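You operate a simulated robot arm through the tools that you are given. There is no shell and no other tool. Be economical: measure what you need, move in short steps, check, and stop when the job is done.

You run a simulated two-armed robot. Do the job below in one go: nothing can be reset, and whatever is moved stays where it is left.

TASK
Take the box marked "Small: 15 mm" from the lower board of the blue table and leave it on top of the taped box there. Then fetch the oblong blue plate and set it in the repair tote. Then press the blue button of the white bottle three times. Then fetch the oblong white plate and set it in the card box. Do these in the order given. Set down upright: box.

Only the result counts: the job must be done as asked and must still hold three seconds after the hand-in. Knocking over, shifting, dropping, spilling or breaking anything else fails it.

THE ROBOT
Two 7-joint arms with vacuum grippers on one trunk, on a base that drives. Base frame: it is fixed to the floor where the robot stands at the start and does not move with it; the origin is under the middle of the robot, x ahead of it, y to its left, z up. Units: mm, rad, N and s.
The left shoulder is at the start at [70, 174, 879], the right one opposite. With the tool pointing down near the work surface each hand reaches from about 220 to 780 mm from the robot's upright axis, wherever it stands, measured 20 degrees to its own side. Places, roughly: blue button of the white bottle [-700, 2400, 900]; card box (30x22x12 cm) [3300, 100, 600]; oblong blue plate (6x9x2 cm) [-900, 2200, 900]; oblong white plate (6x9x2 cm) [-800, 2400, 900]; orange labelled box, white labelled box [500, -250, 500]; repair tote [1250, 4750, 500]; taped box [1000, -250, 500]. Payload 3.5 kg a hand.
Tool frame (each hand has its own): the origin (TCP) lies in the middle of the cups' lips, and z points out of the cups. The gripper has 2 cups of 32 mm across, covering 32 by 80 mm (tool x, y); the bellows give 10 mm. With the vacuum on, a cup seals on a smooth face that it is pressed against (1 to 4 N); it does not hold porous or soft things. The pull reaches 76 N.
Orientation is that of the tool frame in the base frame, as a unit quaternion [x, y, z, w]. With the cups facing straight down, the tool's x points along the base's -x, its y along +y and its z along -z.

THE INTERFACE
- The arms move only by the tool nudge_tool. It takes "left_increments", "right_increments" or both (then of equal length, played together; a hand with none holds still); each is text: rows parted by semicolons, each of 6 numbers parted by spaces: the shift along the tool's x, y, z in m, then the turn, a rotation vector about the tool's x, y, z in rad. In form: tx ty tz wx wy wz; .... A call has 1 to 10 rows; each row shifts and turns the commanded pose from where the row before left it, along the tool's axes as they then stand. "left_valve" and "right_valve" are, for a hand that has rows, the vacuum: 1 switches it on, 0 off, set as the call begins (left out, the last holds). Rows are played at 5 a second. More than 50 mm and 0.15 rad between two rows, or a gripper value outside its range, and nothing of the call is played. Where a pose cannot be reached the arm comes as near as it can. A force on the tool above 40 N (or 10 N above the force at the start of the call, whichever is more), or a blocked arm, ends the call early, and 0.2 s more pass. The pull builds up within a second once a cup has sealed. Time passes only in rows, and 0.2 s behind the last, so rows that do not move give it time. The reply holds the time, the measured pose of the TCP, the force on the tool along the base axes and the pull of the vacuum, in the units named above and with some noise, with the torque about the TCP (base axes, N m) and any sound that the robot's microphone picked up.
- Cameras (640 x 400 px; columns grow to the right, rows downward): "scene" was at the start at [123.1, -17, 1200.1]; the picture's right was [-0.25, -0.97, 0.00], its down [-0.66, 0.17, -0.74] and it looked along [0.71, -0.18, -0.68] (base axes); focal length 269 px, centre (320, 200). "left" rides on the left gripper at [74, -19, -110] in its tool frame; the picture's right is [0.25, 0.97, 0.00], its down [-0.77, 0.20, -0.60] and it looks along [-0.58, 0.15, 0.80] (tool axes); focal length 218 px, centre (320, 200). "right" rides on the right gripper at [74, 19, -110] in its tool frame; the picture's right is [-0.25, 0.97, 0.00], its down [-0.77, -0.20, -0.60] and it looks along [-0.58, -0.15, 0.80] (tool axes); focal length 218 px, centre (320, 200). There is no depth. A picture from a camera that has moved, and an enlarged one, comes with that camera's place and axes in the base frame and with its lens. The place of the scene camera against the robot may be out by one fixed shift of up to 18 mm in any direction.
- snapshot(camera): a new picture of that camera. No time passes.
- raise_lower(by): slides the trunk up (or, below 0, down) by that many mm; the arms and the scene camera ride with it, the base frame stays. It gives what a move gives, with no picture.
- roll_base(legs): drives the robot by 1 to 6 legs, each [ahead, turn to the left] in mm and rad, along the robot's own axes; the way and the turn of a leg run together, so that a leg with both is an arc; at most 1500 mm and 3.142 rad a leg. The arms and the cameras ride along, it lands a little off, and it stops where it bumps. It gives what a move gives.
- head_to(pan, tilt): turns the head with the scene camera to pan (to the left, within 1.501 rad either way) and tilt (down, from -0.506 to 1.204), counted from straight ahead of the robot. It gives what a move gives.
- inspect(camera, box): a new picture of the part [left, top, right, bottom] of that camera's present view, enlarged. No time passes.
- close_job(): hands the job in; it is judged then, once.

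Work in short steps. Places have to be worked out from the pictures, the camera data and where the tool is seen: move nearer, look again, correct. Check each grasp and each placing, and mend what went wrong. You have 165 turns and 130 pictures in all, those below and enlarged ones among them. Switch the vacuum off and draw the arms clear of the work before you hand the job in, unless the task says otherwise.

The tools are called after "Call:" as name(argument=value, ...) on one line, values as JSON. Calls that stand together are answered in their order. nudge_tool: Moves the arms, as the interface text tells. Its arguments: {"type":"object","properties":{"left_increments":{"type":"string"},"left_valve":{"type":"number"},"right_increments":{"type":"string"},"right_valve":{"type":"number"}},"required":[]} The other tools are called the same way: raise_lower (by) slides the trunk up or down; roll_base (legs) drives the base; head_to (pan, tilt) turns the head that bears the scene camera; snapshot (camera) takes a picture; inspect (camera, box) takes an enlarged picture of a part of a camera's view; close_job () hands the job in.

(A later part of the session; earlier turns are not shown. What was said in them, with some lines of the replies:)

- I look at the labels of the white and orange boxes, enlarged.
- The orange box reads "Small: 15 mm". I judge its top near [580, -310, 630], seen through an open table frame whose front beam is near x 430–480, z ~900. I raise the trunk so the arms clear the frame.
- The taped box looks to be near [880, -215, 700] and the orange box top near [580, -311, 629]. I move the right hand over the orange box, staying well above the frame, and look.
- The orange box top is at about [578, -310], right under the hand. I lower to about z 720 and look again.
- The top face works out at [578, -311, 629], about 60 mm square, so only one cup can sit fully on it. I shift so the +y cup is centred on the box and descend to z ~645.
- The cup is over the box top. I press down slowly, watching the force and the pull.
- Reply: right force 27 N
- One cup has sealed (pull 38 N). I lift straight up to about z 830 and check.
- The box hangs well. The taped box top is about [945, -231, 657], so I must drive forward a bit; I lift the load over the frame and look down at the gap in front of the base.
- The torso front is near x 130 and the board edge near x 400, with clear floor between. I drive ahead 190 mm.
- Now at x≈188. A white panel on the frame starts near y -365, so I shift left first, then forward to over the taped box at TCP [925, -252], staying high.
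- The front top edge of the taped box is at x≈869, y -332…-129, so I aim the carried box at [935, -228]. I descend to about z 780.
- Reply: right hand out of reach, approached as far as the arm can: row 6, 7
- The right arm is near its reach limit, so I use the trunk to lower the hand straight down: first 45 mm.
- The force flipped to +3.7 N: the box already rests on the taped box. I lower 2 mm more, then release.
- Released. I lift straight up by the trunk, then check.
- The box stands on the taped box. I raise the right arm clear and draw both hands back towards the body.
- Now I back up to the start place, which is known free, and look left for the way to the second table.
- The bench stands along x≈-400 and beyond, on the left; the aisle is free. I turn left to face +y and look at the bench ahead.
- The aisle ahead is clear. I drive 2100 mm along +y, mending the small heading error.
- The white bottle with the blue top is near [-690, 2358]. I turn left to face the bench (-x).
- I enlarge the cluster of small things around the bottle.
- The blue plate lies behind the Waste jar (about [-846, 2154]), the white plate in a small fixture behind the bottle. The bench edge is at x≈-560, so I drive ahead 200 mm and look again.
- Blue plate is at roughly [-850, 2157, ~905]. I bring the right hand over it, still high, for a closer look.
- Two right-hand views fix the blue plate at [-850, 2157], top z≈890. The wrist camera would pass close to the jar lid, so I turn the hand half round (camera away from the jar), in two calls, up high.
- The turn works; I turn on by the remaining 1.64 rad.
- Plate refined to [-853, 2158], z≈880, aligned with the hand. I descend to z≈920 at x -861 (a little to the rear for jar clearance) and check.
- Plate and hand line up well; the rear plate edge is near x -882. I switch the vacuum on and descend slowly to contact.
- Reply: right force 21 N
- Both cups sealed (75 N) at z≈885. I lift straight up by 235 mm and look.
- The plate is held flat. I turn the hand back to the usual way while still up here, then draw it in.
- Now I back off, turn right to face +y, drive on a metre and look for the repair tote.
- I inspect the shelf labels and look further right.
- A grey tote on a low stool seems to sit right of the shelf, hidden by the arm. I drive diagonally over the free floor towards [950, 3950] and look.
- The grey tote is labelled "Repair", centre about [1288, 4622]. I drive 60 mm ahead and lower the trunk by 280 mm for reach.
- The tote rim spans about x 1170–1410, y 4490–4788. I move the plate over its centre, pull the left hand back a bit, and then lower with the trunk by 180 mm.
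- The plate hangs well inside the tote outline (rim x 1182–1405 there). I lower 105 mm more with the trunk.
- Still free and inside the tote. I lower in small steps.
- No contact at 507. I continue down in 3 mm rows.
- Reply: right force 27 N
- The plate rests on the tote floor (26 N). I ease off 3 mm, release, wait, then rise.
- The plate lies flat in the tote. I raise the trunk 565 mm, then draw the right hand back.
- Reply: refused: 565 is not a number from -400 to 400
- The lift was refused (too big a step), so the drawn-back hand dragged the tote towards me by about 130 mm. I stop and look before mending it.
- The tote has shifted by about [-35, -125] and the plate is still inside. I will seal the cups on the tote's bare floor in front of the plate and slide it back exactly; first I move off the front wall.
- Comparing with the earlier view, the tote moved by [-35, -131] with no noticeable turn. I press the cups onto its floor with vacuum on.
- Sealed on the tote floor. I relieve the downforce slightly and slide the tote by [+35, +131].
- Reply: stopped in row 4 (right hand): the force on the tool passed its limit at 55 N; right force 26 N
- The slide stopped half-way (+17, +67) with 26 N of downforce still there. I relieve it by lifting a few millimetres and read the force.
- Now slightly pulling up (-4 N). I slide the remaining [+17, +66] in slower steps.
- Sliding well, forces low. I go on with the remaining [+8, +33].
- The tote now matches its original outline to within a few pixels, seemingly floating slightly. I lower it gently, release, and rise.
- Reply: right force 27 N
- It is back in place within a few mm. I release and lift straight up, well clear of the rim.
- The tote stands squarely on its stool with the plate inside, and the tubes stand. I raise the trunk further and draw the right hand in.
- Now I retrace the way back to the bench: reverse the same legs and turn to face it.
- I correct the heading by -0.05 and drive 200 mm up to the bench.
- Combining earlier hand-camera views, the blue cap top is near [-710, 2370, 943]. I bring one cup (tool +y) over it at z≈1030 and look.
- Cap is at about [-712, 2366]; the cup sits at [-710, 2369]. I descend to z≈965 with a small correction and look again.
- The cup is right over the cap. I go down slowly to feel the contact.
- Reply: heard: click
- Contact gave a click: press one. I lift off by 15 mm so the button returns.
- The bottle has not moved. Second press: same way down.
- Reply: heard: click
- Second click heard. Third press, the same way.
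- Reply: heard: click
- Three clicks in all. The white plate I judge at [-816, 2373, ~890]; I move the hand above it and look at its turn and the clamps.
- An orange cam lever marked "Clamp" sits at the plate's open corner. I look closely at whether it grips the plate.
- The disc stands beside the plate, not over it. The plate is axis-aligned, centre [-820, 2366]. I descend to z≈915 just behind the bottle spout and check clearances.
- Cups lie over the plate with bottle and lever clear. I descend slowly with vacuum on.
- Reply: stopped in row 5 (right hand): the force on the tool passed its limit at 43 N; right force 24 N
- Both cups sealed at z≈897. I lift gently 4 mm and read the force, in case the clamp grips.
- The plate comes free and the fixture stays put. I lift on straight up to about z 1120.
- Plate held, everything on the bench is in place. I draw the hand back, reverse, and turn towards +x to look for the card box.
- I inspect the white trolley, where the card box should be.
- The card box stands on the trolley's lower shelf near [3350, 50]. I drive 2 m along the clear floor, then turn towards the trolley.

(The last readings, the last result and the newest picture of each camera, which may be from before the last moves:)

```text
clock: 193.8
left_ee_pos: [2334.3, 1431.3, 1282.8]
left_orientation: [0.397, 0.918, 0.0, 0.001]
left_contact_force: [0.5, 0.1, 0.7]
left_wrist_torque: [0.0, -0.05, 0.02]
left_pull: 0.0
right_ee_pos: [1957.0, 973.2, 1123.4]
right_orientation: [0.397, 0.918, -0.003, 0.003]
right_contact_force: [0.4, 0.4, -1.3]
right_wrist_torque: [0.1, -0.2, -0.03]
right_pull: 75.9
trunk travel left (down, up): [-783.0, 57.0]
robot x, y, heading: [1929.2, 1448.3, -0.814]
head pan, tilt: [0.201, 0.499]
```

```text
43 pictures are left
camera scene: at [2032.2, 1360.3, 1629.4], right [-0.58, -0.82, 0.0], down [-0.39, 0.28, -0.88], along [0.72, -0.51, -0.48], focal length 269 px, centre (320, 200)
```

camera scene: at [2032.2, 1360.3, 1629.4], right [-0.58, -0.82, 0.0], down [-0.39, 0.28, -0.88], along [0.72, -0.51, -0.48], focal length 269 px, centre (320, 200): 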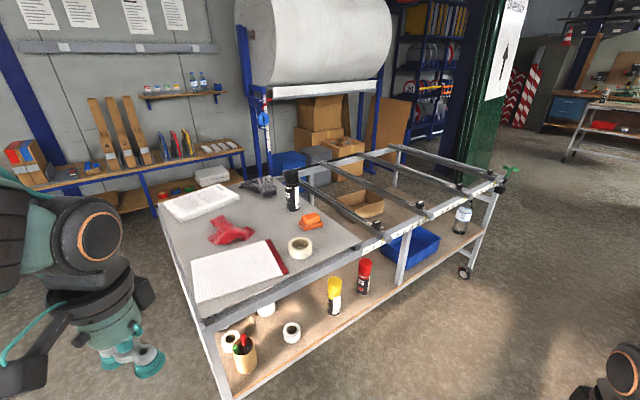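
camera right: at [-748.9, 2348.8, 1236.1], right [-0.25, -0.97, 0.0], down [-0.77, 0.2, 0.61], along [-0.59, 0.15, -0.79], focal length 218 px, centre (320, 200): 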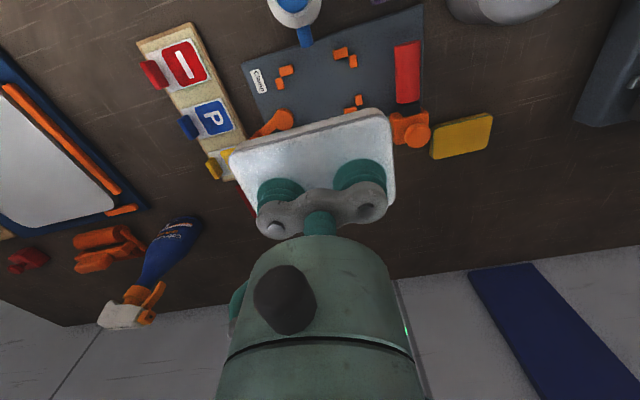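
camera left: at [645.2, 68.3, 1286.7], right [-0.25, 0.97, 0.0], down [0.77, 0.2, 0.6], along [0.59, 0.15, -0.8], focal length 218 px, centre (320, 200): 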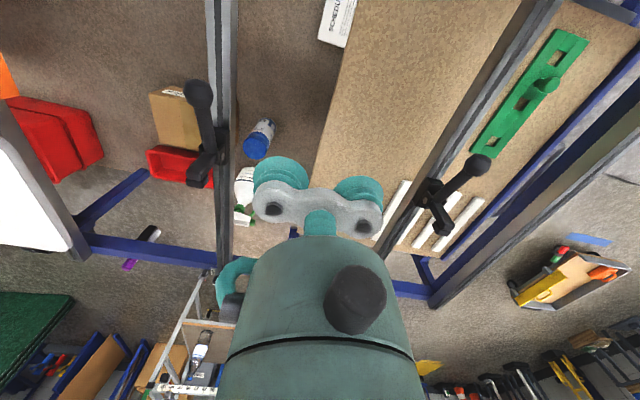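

The open card box shows on the lower shelf towards the trolley's rear. The trolley front is near x 2675; I drive to about [2250, 100], face it, and look.

Call:
roll_base(legs=[[0, -0.522], [1385, 0], [0, 1.337]])

Call:
head_to(pan=0.0, tilt=0.6)

Call:
snapshot(camera="scene")

```text
clock: 205.4
left_ee_pos: [2525.7, 374.4, 1283.9]
left_orientation: [0.004, 1.0, 0.0, 0.001]
left_contact_force: [1.0, 1.1, 0.5]
left_wrist_torque: [-0.02, 0.01, 0.01]
left_pull: 0.0
right_ee_pos: [2597.2, -214.0, 1122.6]
right_orientation: [0.005, 1.0, -0.001, 0.005]
right_contact_force: [0.7, -0.4, -0.5]
right_wrist_torque: [0.22, -0.08, -0.06]
right_pull: 75.8
trunk travel left (down, up): [-783.0, 57.0]
robot x, y, heading: [2239.6, 95.4, -0.01]
head pan, tilt: [0.201, 0.499]
```

```text
clock: 206.2
left_ee_pos: [2525.6, 374.5, 1283.8]
left_orientation: [0.005, 1.0, -0.001, 0.001]
left_contact_force: [0.2, 0.0, 0.5]
left_wrist_torque: [-0.02, -0.02, 0.02]
left_pull: 0.0
right_ee_pos: [2595.5, -212.1, 1122.6]
right_orientation: [0.006, 1.0, -0.001, 0.005]
right_contact_force: [-0.7, -0.2, -0.6]
right_wrist_torque: [0.23, -0.08, -0.03]
right_pull: 75.5
trunk travel left (down, up): [-783.0, 57.0]
robot x, y, heading: [2237.0, 95.6, -0.008]
head pan, tilt: [0.0, 0.6]
```

```text
42 pictures are left
camera scene: at [2367.8, 97.8, 1620.4], right [-0.01, -1.0, 0.0], down [-0.56, 0.01, -0.83], along [0.83, -0.01, -0.56], focal length 269 px, centre (320, 200)
```

scene: 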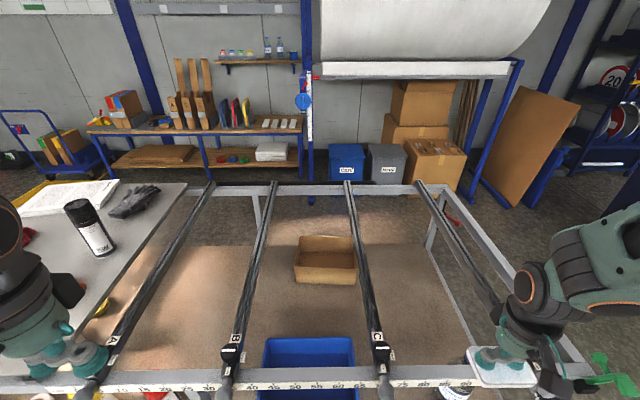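

I enlarge the card box to measure it.

Call:
inspect(camera="scene", box=[240, 180, 420, 300])

Call:
snapshot(camera="right")

```text
3.33 times, centred on (330, 240) of scene
camera zoom: at [2367.8, 97.8, 1620.4], right [-0.01, -1.0, 0.0], down [-0.56, 0.01, -0.83], along [0.83, -0.01, -0.56], focal length 897 px, centre (287, 67)
```

zoom: 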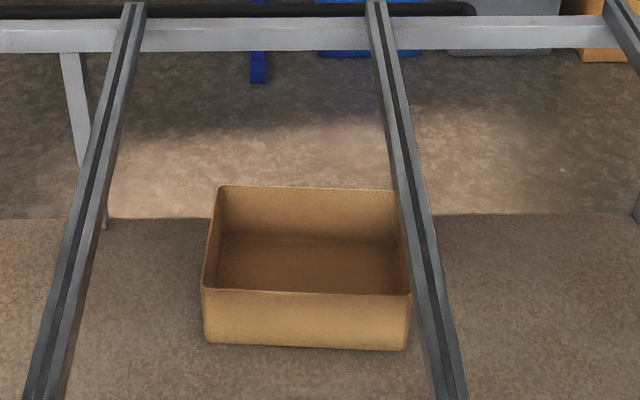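

```text
40 pictures are left
camera right: at [2522.0, -191.5, 1231.8], right [0.26, 0.96, 0.0], down [0.76, -0.21, 0.61], along [0.59, -0.16, -0.79], focal length 218 px, centre (320, 200)
```

right: 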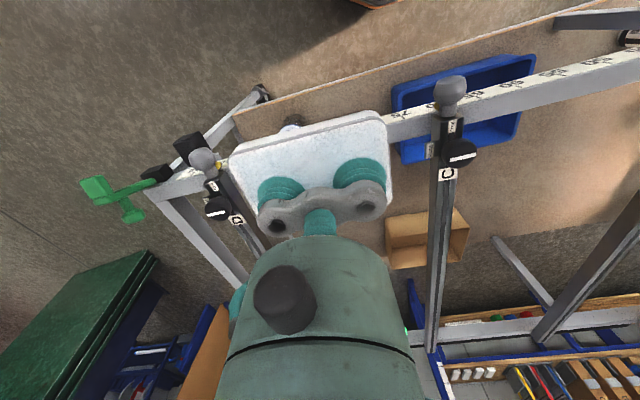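

The card box spans x 3264–3489, y -93…206, rim z≈622, near the trolley's rear; from the front it is out of reach, but there seems to be a free aisle behind. I look to the right to choose the way round.

Call:
head_to(pan=-1.1, tilt=0.45)

Call:
snapshot(camera="scene")

Call:
head_to(pan=-0.55, tilt=0.3)

Call:
snapshot(camera="scene")

```text
clock: 207.5
left_ee_pos: [2526.4, 375.5, 1284.0]
left_orientation: [0.005, 1.0, 0.0, 0.001]
left_contact_force: [0.1, 0.0, 0.3]
left_wrist_torque: [0.03, 0.02, 0.0]
left_pull: 0.0
right_ee_pos: [2596.2, -213.2, 1122.6]
right_orientation: [0.005, 1.0, 0.0, 0.006]
right_contact_force: [0.7, -0.1, -0.7]
right_wrist_torque: [0.26, -0.06, 0.0]
right_pull: 75.5
trunk travel left (down, up): [-783.0, 57.0]
robot x, y, heading: [2239.3, 95.2, -0.013]
head pan, tilt: [-1.1, 0.45]
```

```text
39 pictures are left
camera scene: at [2320.3, 16.4, 1633.9], right [-0.9, -0.44, 0.0], down [-0.19, 0.39, -0.9], along [0.4, -0.81, -0.44], focal length 269 px, centre (320, 200)
```

scene: 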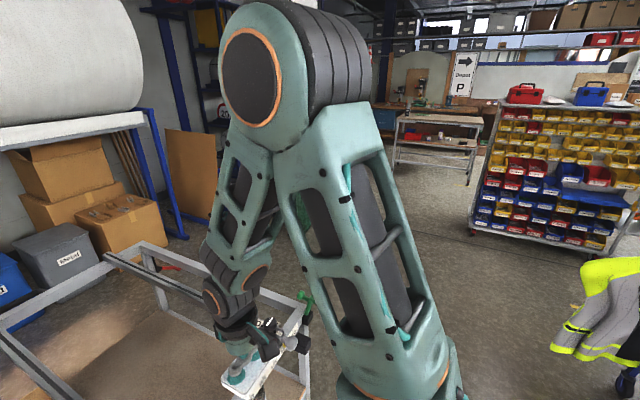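

```text
clock: 208.5
left_ee_pos: [2526.9, 374.5, 1283.9]
left_orientation: [0.005, 1.0, 0.0, 0.001]
left_contact_force: [-0.1, 0.7, 0.1]
left_wrist_torque: [-0.01, 0.02, -0.03]
left_pull: 0.0
right_ee_pos: [2594.7, -213.6, 1121.5]
right_orientation: [0.005, 1.0, -0.001, 0.006]
right_contact_force: [0.0, -0.1, -0.6]
right_wrist_torque: [0.24, -0.12, -0.03]
right_pull: 75.7
trunk travel left (down, up): [-783.0, 57.0]
robot x, y, heading: [2233.9, 94.9, -0.012]
head pan, tilt: [-0.55, 0.3]
```

```text
38 pictures are left
camera scene: at [2358.3, 48.8, 1647.8], right [-0.53, -0.85, 0.0], down [-0.25, 0.16, -0.96], along [0.81, -0.51, -0.3], focal length 269 px, centre (320, 200)
```

scene: 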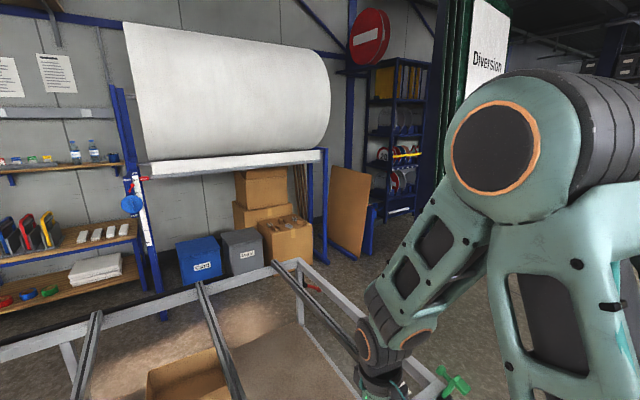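

There is over a metre of free floor behind the trolley, and the way round its right end is clear. I drive there: first to about [2240, -1300], facing +x.

Call:
roll_base(legs=[[0, -1.559], [1395, 0], [0, 1.571]])

Call:
head_to(pan=0.1, tilt=0.5)

Call:
snapshot(camera="scene")

```text
clock: 223.1
left_ee_pos: [2485.0, -996.7, 1283.8]
left_orientation: [-0.006, 1.0, 0.0, 0.001]
left_contact_force: [0.0, 0.4, 0.1]
left_wrist_torque: [0.0, -0.01, -0.04]
left_pull: 0.1
right_ee_pos: [2570.2, -1582.3, 1123.2]
right_orientation: [-0.007, 1.0, -0.001, 0.006]
right_contact_force: [-0.7, 0.5, -1.9]
right_wrist_torque: [0.27, -0.06, -0.03]
right_pull: 76.1
trunk travel left (down, up): [-783.0, 57.0]
robot x, y, heading: [2203.0, -1283.6, 0.015]
head pan, tilt: [-0.55, 0.3]
```

```text
clock: 224.1
left_ee_pos: [2486.7, -996.6, 1284.1]
left_orientation: [-0.007, 1.0, 0.0, 0.001]
left_contact_force: [0.7, 0.1, -0.1]
left_wrist_torque: [-0.02, 0.0, 0.0]
left_pull: 0.0
right_ee_pos: [2569.0, -1583.8, 1123.7]
right_orientation: [-0.007, 1.0, -0.001, 0.005]
right_contact_force: [-1.1, 0.1, 0.0]
right_wrist_torque: [0.26, -0.05, 0.0]
right_pull: 75.5
trunk travel left (down, up): [-783.0, 57.0]
robot x, y, heading: [2200.4, -1283.4, 0.015]
head pan, tilt: [0.099, 0.499]
```

```text
37 pictures are left
camera scene: at [2335.7, -1268.3, 1629.4], right [0.11, -0.99, 0.0], down [-0.48, -0.05, -0.88], along [0.87, 0.1, -0.48], focal length 269 px, centre (320, 200)
```

scene: 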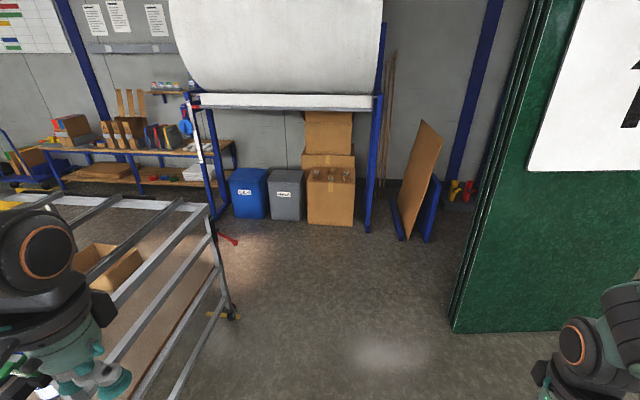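

The way is clear (partition at y≈-1990, trolley end at y≈-500). I drive to x≈3950, turn left and go up behind the trolley to y≈-120.

Call:
roll_base(legs=[[1000, -0.015], [750, 0], [0, 1.571]])

Call:
head_to(pan=0.2, tilt=0.5)

Call:
snapshot(camera="scene")

```text
clock: 236.7
left_ee_pos: [3655.5, -1002.8, 1284.1]
left_orientation: [-0.7, 0.714, 0.001, 0.001]
left_contact_force: [-0.3, -0.3, -0.4]
left_wrist_torque: [0.01, 0.02, -0.03]
left_pull: 0.1
right_ee_pos: [4243.0, -938.6, 1123.0]
right_orientation: [-0.7, 0.714, 0.002, 0.004]
right_contact_force: [-0.5, 0.2, -0.3]
right_wrist_torque: [0.1, 0.24, -0.02]
right_pull: 75.4
trunk travel left (down, up): [-783.0, 57.0]
robot x, y, heading: [3932.4, -1296.0, 1.551]
head pan, tilt: [0.099, 0.499]
```

```text
clock: 237.4
left_ee_pos: [3654.6, -1002.0, 1284.8]
left_orientation: [-0.701, 0.713, 0.001, 0.001]
left_contact_force: [-0.4, -0.4, 0.1]
left_wrist_torque: [-0.03, 0.02, 0.02]
left_pull: 0.1
right_ee_pos: [4242.7, -938.2, 1123.8]
right_orientation: [-0.7, 0.714, 0.003, 0.005]
right_contact_force: [0.2, 0.0, -0.9]
right_wrist_torque: [0.1, 0.23, 0.02]
right_pull: 75.5
trunk travel left (down, up): [-783.0, 57.0]
robot x, y, heading: [3927.3, -1294.4, 1.552]
head pan, tilt: [0.201, 0.499]
```

```text
36 pictures are left
camera scene: at [3908.2, -1150.7, 1629.4], right [0.98, 0.18, 0.0], down [0.09, -0.47, -0.88], along [-0.16, 0.86, -0.48], focal length 269 px, centre (320, 200)
```

scene: 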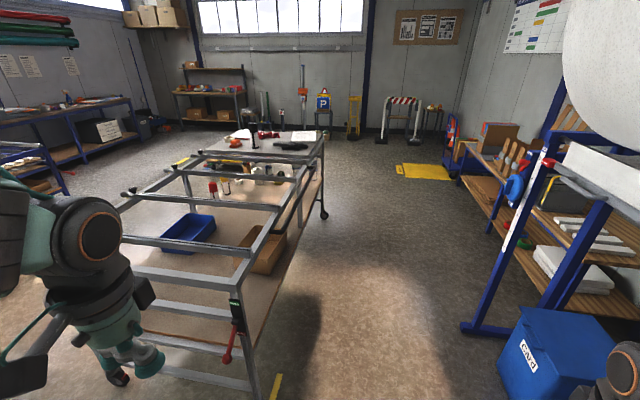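

Clear. I drive up 1170 mm and turn to face the trolley's rear (-x).

Call:
roll_base(legs=[[1170, 0.02], [0, 1.571]])

Call:
head_to(pan=-0.2, tilt=0.95)

Call:
snapshot(camera="scene")

Call:
snapshot(camera="right")

```text
clock: 247.1
left_ee_pos: [3652.8, -414.9, 1283.7]
left_orientation: [1.0, -0.006, -0.001, 0.0]
left_contact_force: [-0.6, -0.1, -0.8]
left_wrist_torque: [0.01, -0.02, -0.03]
left_pull: 0.0
right_ee_pos: [3584.8, 173.3, 1122.5]
right_orientation: [1.0, -0.006, -0.005, -0.001]
right_contact_force: [-0.6, -0.1, -0.6]
right_wrist_torque: [-0.25, 0.03, 0.02]
right_pull: 74.8
trunk travel left (down, up): [-783.0, 57.0]
robot x, y, heading: [3942.3, -135.9, 3.128]
head pan, tilt: [0.201, 0.499]
```

```text
clock: 248.0
left_ee_pos: [3653.2, -415.4, 1283.7]
left_orientation: [1.0, -0.006, -0.001, 0.0]
left_contact_force: [-0.9, 0.3, 0.4]
left_wrist_torque: [0.02, -0.03, 0.04]
left_pull: 0.0
right_ee_pos: [3584.7, 172.8, 1122.8]
right_orientation: [1.0, -0.005, -0.006, -0.001]
right_contact_force: [-0.4, 0.4, -0.8]
right_wrist_torque: [-0.26, 0.0, -0.04]
right_pull: 75.0
trunk travel left (down, up): [-783.0, 57.0]
robot x, y, heading: [3945.2, -134.4, 3.131]
head pan, tilt: [-0.201, 0.949]
```

```text
35 pictures are left
camera scene: at [3814.6, -116.3, 1592.0], right [0.21, 0.98, 0.0], down [0.79, -0.17, -0.58], along [-0.57, 0.12, -0.81], focal length 269 px, centre (320, 200)
```

scene: 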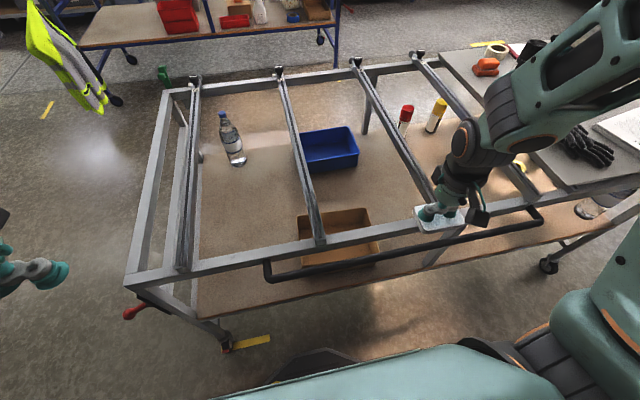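

```text
34 pictures are left
camera right: at [3659.4, 153.8, 1231.8], right [-0.26, -0.96, 0.0], down [-0.76, 0.21, 0.61], along [-0.59, 0.16, -0.79], focal length 218 px, centre (320, 200)
```

right: 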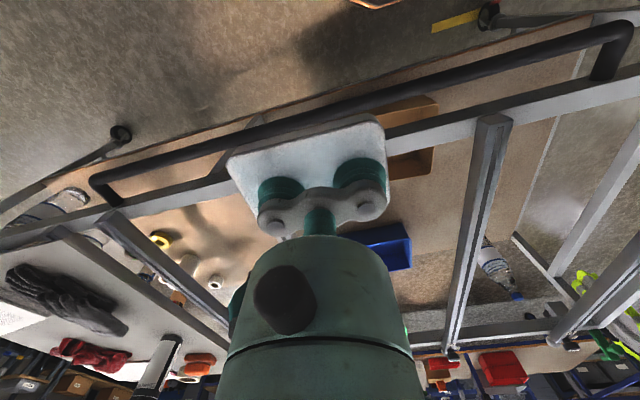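

The box lies at about x 3240–3460, y -100…200; the bay between bars spans y≈-50…310; back rail x≈3490, push handle x≈3563. I drive 150 mm closer.

Call:
roll_base(legs=[[150, 0.01]])

Call:
nudge_tool(right_increments="-0.045 0.046 0 0 0 0; -0.045 0.046 0 0 0 0; 0 0 0 0 0 0")

Call:
snapshot(camera="right")

Call:
snapshot(camera="scene")

```text
clock: 249.3
left_ee_pos: [3506.8, -416.2, 1284.2]
left_orientation: [1.0, -0.001, -0.001, 0.0]
left_contact_force: [-0.1, 0.0, 0.0]
left_wrist_torque: [0.0, 0.0, 0.0]
left_pull: 0.0
right_ee_pos: [3432.3, 170.8, 1123.5]
right_orientation: [1.0, -0.002, -0.006, -0.001]
right_contact_force: [1.0, 0.4, -0.6]
right_wrist_torque: [-0.28, 0.02, -0.03]
right_pull: 75.3
trunk travel left (down, up): [-783.0, 57.0]
robot x, y, heading: [3790.5, -134.2, 3.137]
head pan, tilt: [-0.201, 0.949]
```

```text
refused: row 1 steps farther than a row can; nothing moved
```

```text
33 pictures are left
camera right: at [3507.9, 152.6, 1232.5], right [-0.26, -0.97, 0.0], down [-0.76, 0.2, 0.61], along [-0.59, 0.16, -0.79], focal length 218 px, centre (320, 200)
```

right: 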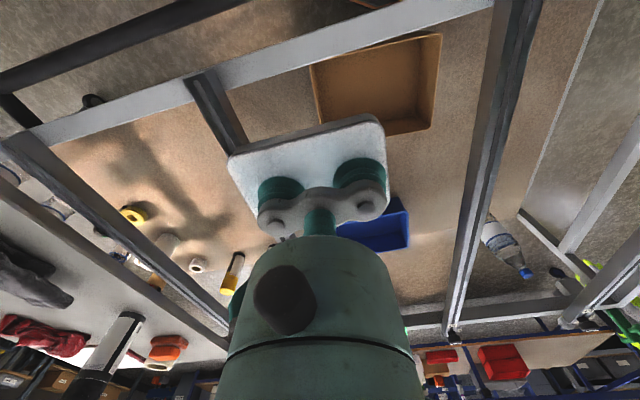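

```text
32 pictures are left
camera scene: at [3666.5, -115.7, 1592.2], right [0.2, 0.98, 0.0], down [0.8, -0.17, -0.58], along [-0.57, 0.12, -0.81], focal length 269 px, centre (320, 200)
```

scene: 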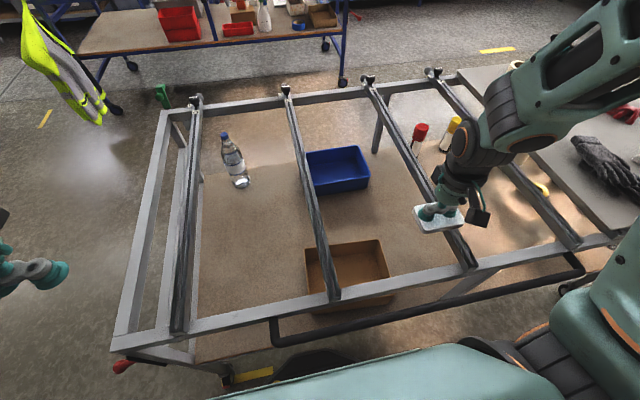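

Box now measured: x 3216–3445, y -103…194. I move the plate over [3335, 75] with smaller rows, still above the frame.

Call:
nudge_tool(right_increments="-0.0325 0.032 0 0 0 0; -0.0325 0.032 0 0 0 0; -0.0325 0.032 0 0 0 0; 0 0 0 0 0 0")

Call:
nudge_tool(right_increments="0 0 0.045 0 0 0; 0 0 0.045 0 0 0; 0 0 0.045 0 0 0; 0 0 0 0 0 0")

Call:
snapshot(camera="right")

Call:
snapshot(camera="scene")

```text
clock: 250.3
left_ee_pos: [3505.6, -415.5, 1283.4]
left_orientation: [1.0, -0.001, -0.001, 0.0]
left_contact_force: [0.4, 0.1, -0.7]
left_wrist_torque: [-0.01, 0.02, -0.02]
left_pull: 0.1
right_ee_pos: [3333.9, 75.8, 1122.9]
right_orientation: [1.0, -0.002, -0.005, -0.001]
right_contact_force: [0.7, 0.1, -0.7]
right_wrist_torque: [-0.29, 0.05, 0.01]
right_pull: 75.3
trunk travel left (down, up): [-783.0, 57.0]
robot x, y, heading: [3789.7, -133.6, 3.14]
head pan, tilt: [-0.201, 0.949]
```

```text
clock: 251.3
left_ee_pos: [3505.7, -417.8, 1283.9]
left_orientation: [1.0, -0.002, -0.001, 0.0]
left_contact_force: [-0.1, 0.4, -0.6]
left_wrist_torque: [-0.02, 0.03, -0.02]
left_pull: 0.0
right_ee_pos: [3332.7, 75.6, 988.4]
right_orientation: [1.0, -0.002, -0.005, -0.001]
right_contact_force: [-0.2, 0.4, -0.5]
right_wrist_torque: [-0.24, -0.01, -0.05]
right_pull: 75.4
trunk travel left (down, up): [-783.0, 57.0]
robot x, y, heading: [3792.5, -135.7, 3.14]
head pan, tilt: [-0.201, 0.949]
```

```text
31 pictures are left
camera right: at [3407.8, 57.8, 1096.6], right [-0.26, -0.97, 0.0], down [-0.76, 0.2, 0.61], along [-0.59, 0.16, -0.79], focal length 218 px, centre (320, 200)
```

right: 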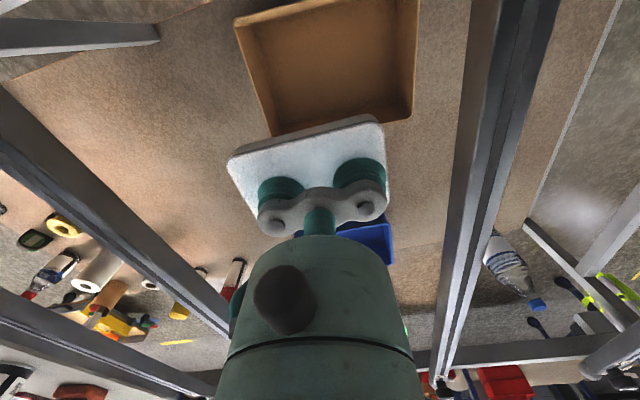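

```text
30 pictures are left
camera scene: at [3663.5, -116.2, 1591.9], right [0.2, 0.98, 0.0], down [0.8, -0.17, -0.58], along [-0.57, 0.12, -0.81], focal length 269 px, centre (320, 200)
```

scene: 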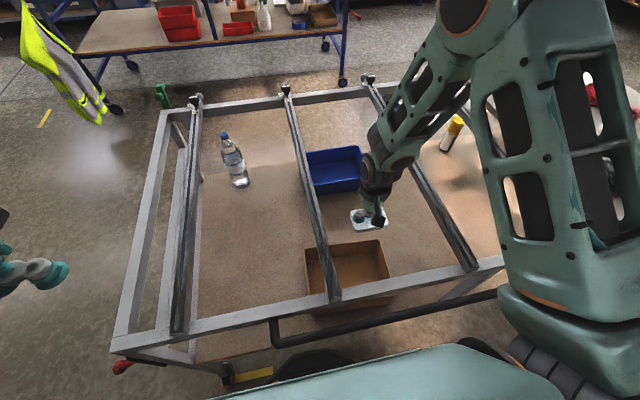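

The plate is above the box opening. I descend with the arm (trunk kept high so that the upper arm clears the rail) to z≈740.

Call:
nudge_tool(right_increments="0 -0.002 0.042 0 0 0; 0 0 0.042 0 0 0; 0 0 0.042 0 0 0; 0 0 0.042 0 0 0; 0 0 0.042 0 0 0; 0 0 0.04 0 0 0; 0 0 0 0 0 0")

Call:
snapshot(camera="scene")

Call:
snapshot(camera="right")

```text
clock: 252.9
left_ee_pos: [3505.4, -415.5, 1284.1]
left_orientation: [1.0, -0.002, 0.0, 0.0]
left_contact_force: [1.1, -0.4, -0.1]
left_wrist_torque: [0.03, -0.02, -0.05]
left_pull: 0.1
right_ee_pos: [3329.0, 78.8, 736.7]
right_orientation: [1.0, -0.002, -0.006, -0.002]
right_contact_force: [0.5, -0.4, -0.1]
right_wrist_torque: [-0.29, 0.01, -0.02]
right_pull: 75.4
trunk travel left (down, up): [-783.0, 57.0]
robot x, y, heading: [3794.1, -135.1, 3.137]
head pan, tilt: [-0.201, 0.949]
```

```text
29 pictures are left
camera scene: at [3663.6, -116.1, 1592.0], right [0.2, 0.98, 0.0], down [0.8, -0.17, -0.58], along [-0.57, 0.12, -0.81], focal length 269 px, centre (320, 200)
```

scene: 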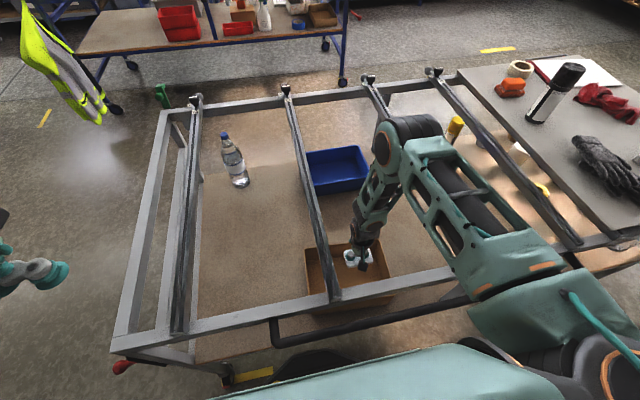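

```text
28 pictures are left
camera right: at [3404.7, 60.4, 846.2], right [-0.26, -0.97, 0.0], down [-0.76, 0.2, 0.61], along [-0.59, 0.16, -0.79], focal length 218 px, centre (320, 200)
```

right: 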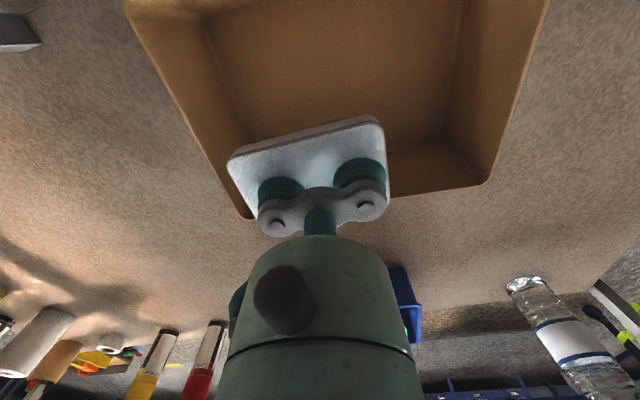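

All clear: elbow high above the rail, plate inside the opening. I shift slightly to the middle and descend to z≈590.

Call:
nudge_tool(right_increments="0.01 0.012 0.03 0 0 0; 0 0 0.04 0 0 0; 0 0 0.04 0 0 0; 0 0 0.036 0 0 0; 0 0 0 0 0 0")

Call:
snapshot(camera="scene")

Call:
snapshot(camera="right")

```text
clock: 254.2
left_ee_pos: [3505.6, -414.7, 1284.9]
left_orientation: [1.0, -0.001, -0.001, 0.0]
left_contact_force: [-0.4, 0.2, 0.8]
left_wrist_torque: [0.02, 0.04, 0.02]
left_pull: 0.0
right_ee_pos: [3336.7, 65.2, 589.5]
right_orientation: [1.0, -0.001, -0.005, -0.001]
right_contact_force: [1.1, 0.3, -1.0]
right_wrist_torque: [-0.26, -0.01, -0.02]
right_pull: 75.8
trunk travel left (down, up): [-783.0, 57.0]
robot x, y, heading: [3794.4, -133.1, 3.142]
head pan, tilt: [-0.201, 0.949]
```

```text
27 pictures are left
camera scene: at [3663.4, -115.9, 1591.9], right [0.2, 0.98, 0.0], down [0.8, -0.17, -0.58], along [-0.57, 0.12, -0.81], focal length 269 px, centre (320, 200)
```

scene: 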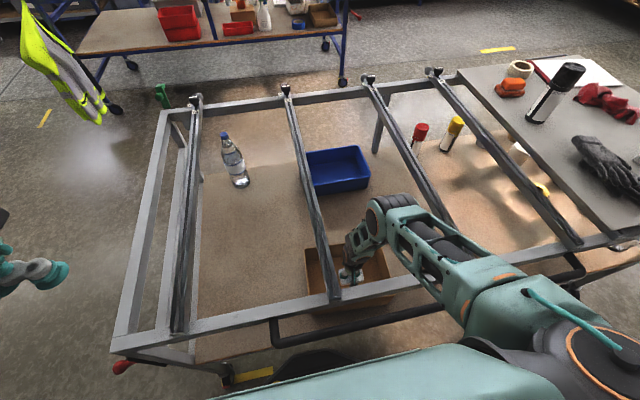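

```text
26 pictures are left
camera right: at [3411.9, 47.4, 699.2], right [-0.26, -0.97, 0.0], down [-0.76, 0.2, 0.61], along [-0.59, 0.16, -0.79], focal length 218 px, centre (320, 200)
```

right: 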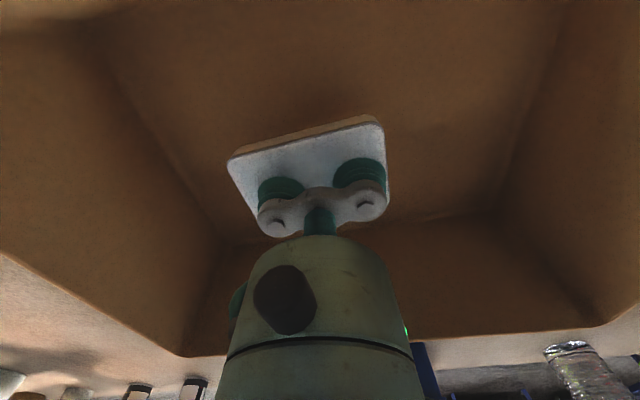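

Inside the box, no contact. I go down 40 mm, then feel for the floor in 3 mm rows.

Call:
nudge_tool(right_increments="0 0 0.014 0 0 0; 0 0 0.014 0 0 0; 0 0 0.012 0 0 0; 0 0 0.003 0 0 0; 0 0 0.003 0 0 0; 0 0 0.003 0 0 0")

Call:
snapshot(camera="scene")

```text
clock: 255.6
left_ee_pos: [3504.7, -415.4, 1284.1]
left_orientation: [1.0, -0.002, -0.001, 0.0]
left_contact_force: [-0.3, 0.5, 0.2]
left_wrist_torque: [0.02, -0.01, 0.04]
left_pull: 0.1
right_ee_pos: [3337.0, 64.8, 544.0]
right_orientation: [1.0, -0.002, -0.005, -0.001]
right_contact_force: [0.3, -0.1, -0.4]
right_wrist_torque: [-0.3, 0.01, 0.01]
right_pull: 75.6
trunk travel left (down, up): [-783.0, 57.0]
robot x, y, heading: [3790.3, -134.9, 3.141]
head pan, tilt: [-0.201, 0.949]
```

```text
25 pictures are left
camera scene: at [3663.4, -115.7, 1591.9], right [0.2, 0.98, 0.0], down [0.8, -0.17, -0.58], along [-0.57, 0.12, -0.81], focal length 269 px, centre (320, 200)
```

scene: 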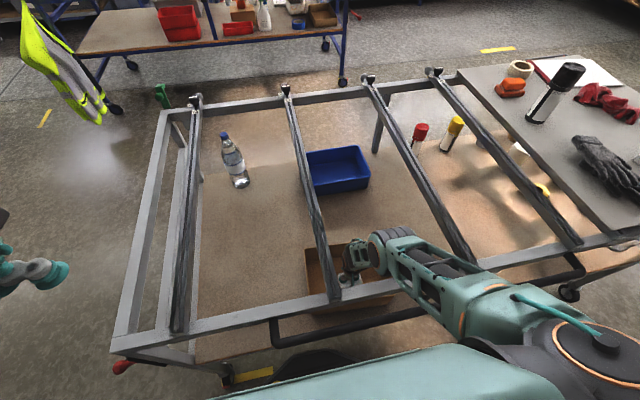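

The forearm comes fairly near the rear rail, so I shift 12 mm away from it and go on in 3 mm rows.

Call:
nudge_tool(right_increments="-0.012 0 0 0 0 0; 0 0 0.003 0 0 0; 0 0 0.003 0 0 0; 0 0 0.003 0 0 0; 0 0 0.003 0 0 0")

Call:
inspect(camera="scene", box=[280, 220, 480, 345])

```text
clock: 256.5
left_ee_pos: [3509.2, -417.5, 1285.0]
left_orientation: [1.0, -0.002, -0.003, 0.0]
left_contact_force: [-0.5, 0.2, 0.4]
left_wrist_torque: [0.02, -0.06, 0.0]
left_pull: 0.2
right_ee_pos: [3324.1, 66.0, 539.1]
right_orientation: [1.0, -0.001, -0.007, -0.002]
right_contact_force: [14.3, -0.5, 32.6]
right_wrist_torque: [-0.19, -0.34, 0.09]
right_pull: 75.9
trunk travel left (down, up): [-783.0, 57.0]
robot x, y, heading: [3794.0, -133.3, 3.131]
head pan, tilt: [-0.201, 0.949]
stopped in row 4 (right hand): the force on the tool passed its limit at 46 N (the readings are from after the stop); the commanded pose is now the measured one
```

```text
3.20 times, centred on (380, 282) of scene
camera zoom: at [3668.5, -117.2, 1592.8], right [0.2, 0.98, 0.0], down [0.79, -0.17, -0.58], along [-0.57, 0.12, -0.81], focal length 861 px, centre (128, -64)
```

zoom: 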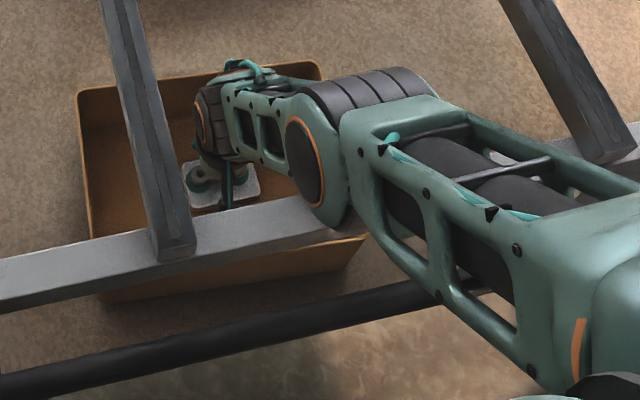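

The plate meets the box floor at z≈539. I ease off 3 mm, release the vacuum, wait, and rise slowly.

Call:
nudge_tool(right_increments="0 0 -0.002 0 0 0; 0 0 0 0 0 0; 0 0 0 0 0 0; 0 0 0 0 0 0; 0 0 0 0 0 0; 0 0 0 0 0 0; 0 0 -0.005 0 0 0; 0 0 -0.01 0 0 0; 0 0 -0.02 0 0 0", right_valve=0)

Call:
snapshot(camera="right")

```text
clock: 258.5
left_ee_pos: [3503.8, -415.8, 1283.4]
left_orientation: [1.0, -0.002, -0.001, 0.0]
left_contact_force: [0.1, 0.1, 0.5]
left_wrist_torque: [0.0, 0.01, -0.01]
left_pull: 0.1
right_ee_pos: [3322.4, 68.2, 574.6]
right_orientation: [1.0, -0.001, -0.005, -0.001]
right_contact_force: [-0.2, -0.9, 0.6]
right_wrist_torque: [0.04, 0.03, -0.02]
right_pull: 0.2
trunk travel left (down, up): [-783.0, 57.0]
robot x, y, heading: [3789.1, -133.6, 3.137]
head pan, tilt: [-0.201, 0.949]
```

```text
23 pictures are left
camera right: at [3398.4, 49.1, 682.8], right [-0.26, -0.97, 0.0], down [-0.76, 0.2, 0.61], along [-0.59, 0.16, -0.79], focal length 218 px, centre (320, 200)
```

right: 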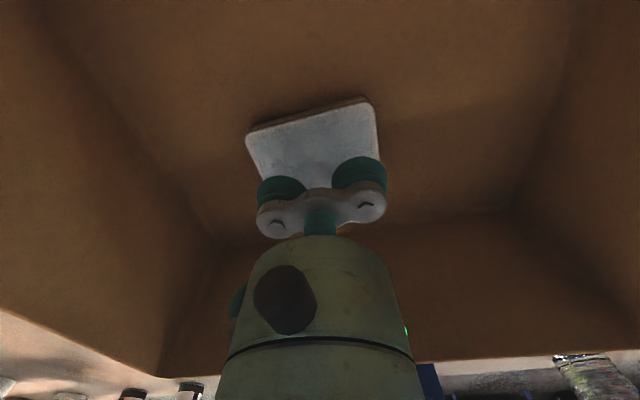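

The plate lies in the box. I raise the hand straight up out of it in steps, reading the pose before drawing back.

Call:
nudge_tool(right_increments="0 0 -0.045 0 0 0; 0 0 -0.045 0 0 0; 0 0 -0.045 0 0 0; 0 0 -0.045 0 0 0; 0 0 -0.045 0 0 0; 0 0 -0.045 0 0 0; 0 0 -0.045 0 0 0; 0 0 -0.045 0 0 0; 0 0 -0.045 0 0 0; 0 0 -0.045 0 0 0")

Call:
snapshot(camera="scene")

```text
clock: 260.7
left_ee_pos: [3507.1, -415.4, 1284.0]
left_orientation: [1.0, -0.001, -0.002, 0.0]
left_contact_force: [-0.3, -0.3, 0.2]
left_wrist_torque: [0.01, 0.03, 0.0]
left_pull: 0.1
right_ee_pos: [3330.7, 66.0, 1025.4]
right_orientation: [1.0, -0.002, -0.006, -0.001]
right_contact_force: [1.1, 0.6, -0.5]
right_wrist_torque: [0.01, 0.04, -0.03]
right_pull: 0.0
trunk travel left (down, up): [-783.0, 57.0]
robot x, y, heading: [3790.8, -133.0, 3.137]
head pan, tilt: [-0.201, 0.949]
```

```text
22 pictures are left
camera scene: at [3665.6, -115.9, 1592.0], right [0.2, 0.98, 0.0], down [0.8, -0.17, -0.58], along [-0.57, 0.12, -0.81], focal length 269 px, centre (320, 200)
```

scene: 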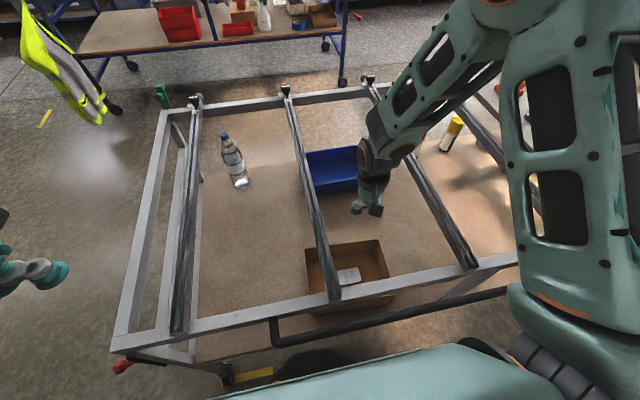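

The white plate lies in the card box and nothing else moved. I raise the hand more and draw it back, then check the far blue table.

Call:
nudge_tool(right_increments="0 0 -0.045 0 0 0; 0 0 -0.045 0 0 0; 0.045 0 0 0 0 0; 0.045 0 0 0 0 0; 0.045 0 0 0 0 0; 0.045 0 0 0 0 0; 0.045 0 0 0 0 0; 0 0 0 0 0 0")

Call:
roll_base(legs=[[-150, 0]])

Call:
head_to(pan=-0.1, tilt=0.35)

Call:
snapshot(camera="scene")

```text
clock: 262.5
left_ee_pos: [3504.0, -415.8, 1284.2]
left_orientation: [1.0, -0.002, -0.001, 0.0]
left_contact_force: [0.5, 0.7, -0.4]
left_wrist_torque: [0.02, 0.03, 0.02]
left_pull: 0.1
right_ee_pos: [3456.1, 47.4, 1115.8]
right_orientation: [1.0, -0.001, -0.006, -0.001]
right_contact_force: [0.1, -0.2, 0.1]
right_wrist_torque: [0.0, -0.02, 0.0]
right_pull: 0.0
right hand out of reach, approached as far as the arm can: row 5, 6, 7
trunk travel left (down, up): [-783.0, 57.0]
robot x, y, heading: [3793.5, -134.6, 3.14]
head pan, tilt: [-0.201, 0.949]
```

```text
clock: 263.9
left_ee_pos: [3652.1, -416.2, 1282.1]
left_orientation: [1.0, -0.004, 0.001, 0.0]
left_contact_force: [-0.3, -0.3, -0.6]
left_wrist_torque: [-0.02, -0.05, -0.03]
left_pull: 0.0
right_ee_pos: [3602.6, 48.3, 1114.7]
right_orientation: [1.0, -0.002, -0.004, -0.002]
right_contact_force: [-0.3, 0.1, 1.1]
right_wrist_torque: [0.03, -0.01, 0.03]
right_pull: 0.1
trunk travel left (down, up): [-783.0, 57.0]
robot x, y, heading: [3944.0, -133.1, 3.134]
head pan, tilt: [-0.201, 0.949]
```

```text
clock: 264.9
left_ee_pos: [3653.4, -416.7, 1284.6]
left_orientation: [1.0, -0.003, 0.0, 0.0]
left_contact_force: [0.7, -0.2, 0.4]
left_wrist_torque: [-0.02, -0.01, -0.04]
left_pull: 0.0
right_ee_pos: [3603.9, 47.8, 1114.6]
right_orientation: [1.0, -0.001, -0.005, -0.001]
right_contact_force: [0.2, -0.5, -0.9]
right_wrist_torque: [-0.01, 0.0, 0.0]
right_pull: 0.0
trunk travel left (down, up): [-783.0, 57.0]
robot x, y, heading: [3945.0, -138.2, 3.14]
head pan, tilt: [-0.099, 0.351]
```

```text
21 pictures are left
camera scene: at [3791.3, -121.3, 1643.0], right [0.11, 0.99, 0.0], down [0.34, -0.04, -0.94], along [-0.93, 0.1, -0.34], focal length 269 px, centre (320, 200)
```

scene: 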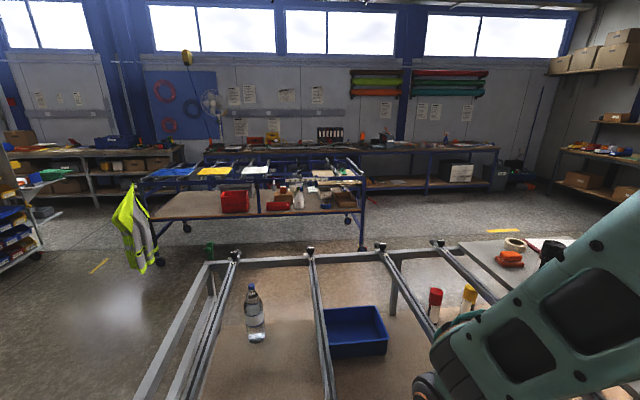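

Call:
inspect(camera="scene", box=[240, 160, 360, 235])

```text
5.33 times, centred on (300, 198) of scene
camera zoom: at [3791.3, -121.3, 1643.0], right [0.11, 0.99, 0.0], down [0.34, -0.04, -0.94], along [-0.93, 0.1, -0.34], focal length 1436 px, centre (427, 213)
```

zoom: 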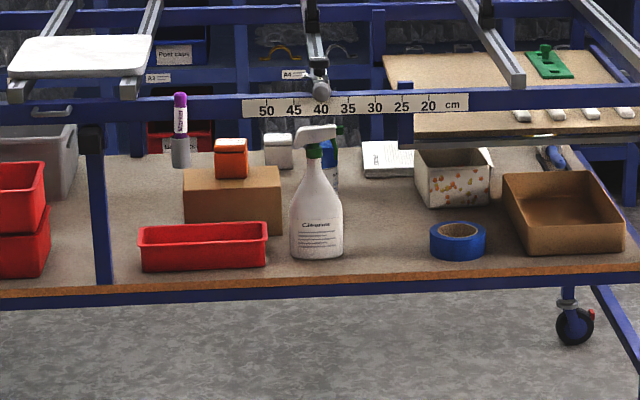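

From here the orange box is seen standing upright on the taped box. The vacuum is off and both arms are clear, so I hand in.

Call:
close_job()

```text
The job is handed in.
```

I finished all four tasks in the order given and handed the job in, but I dragged the repair tote out of place once and had to put it back.

- **Box:** the orange "Small: 15 mm" box stands upright on the taped box; I saw it there again just before the hand-in.
- **Blue plate:** it lies flat in the repair tote.
- **Bottle:** I pressed the blue button three times and heard a click each time.
- **White plate:** it lies flat in the card box on the trolley.

**The tote:** after I set the blue plate down, a lift command was refused. My next move, still inside the tote, pulled it about 130 mm towards me. I slid it back with the cups. By camera it now sits within a few millimetres of where it was, with the plate still inside. Nothing else was seen to move.
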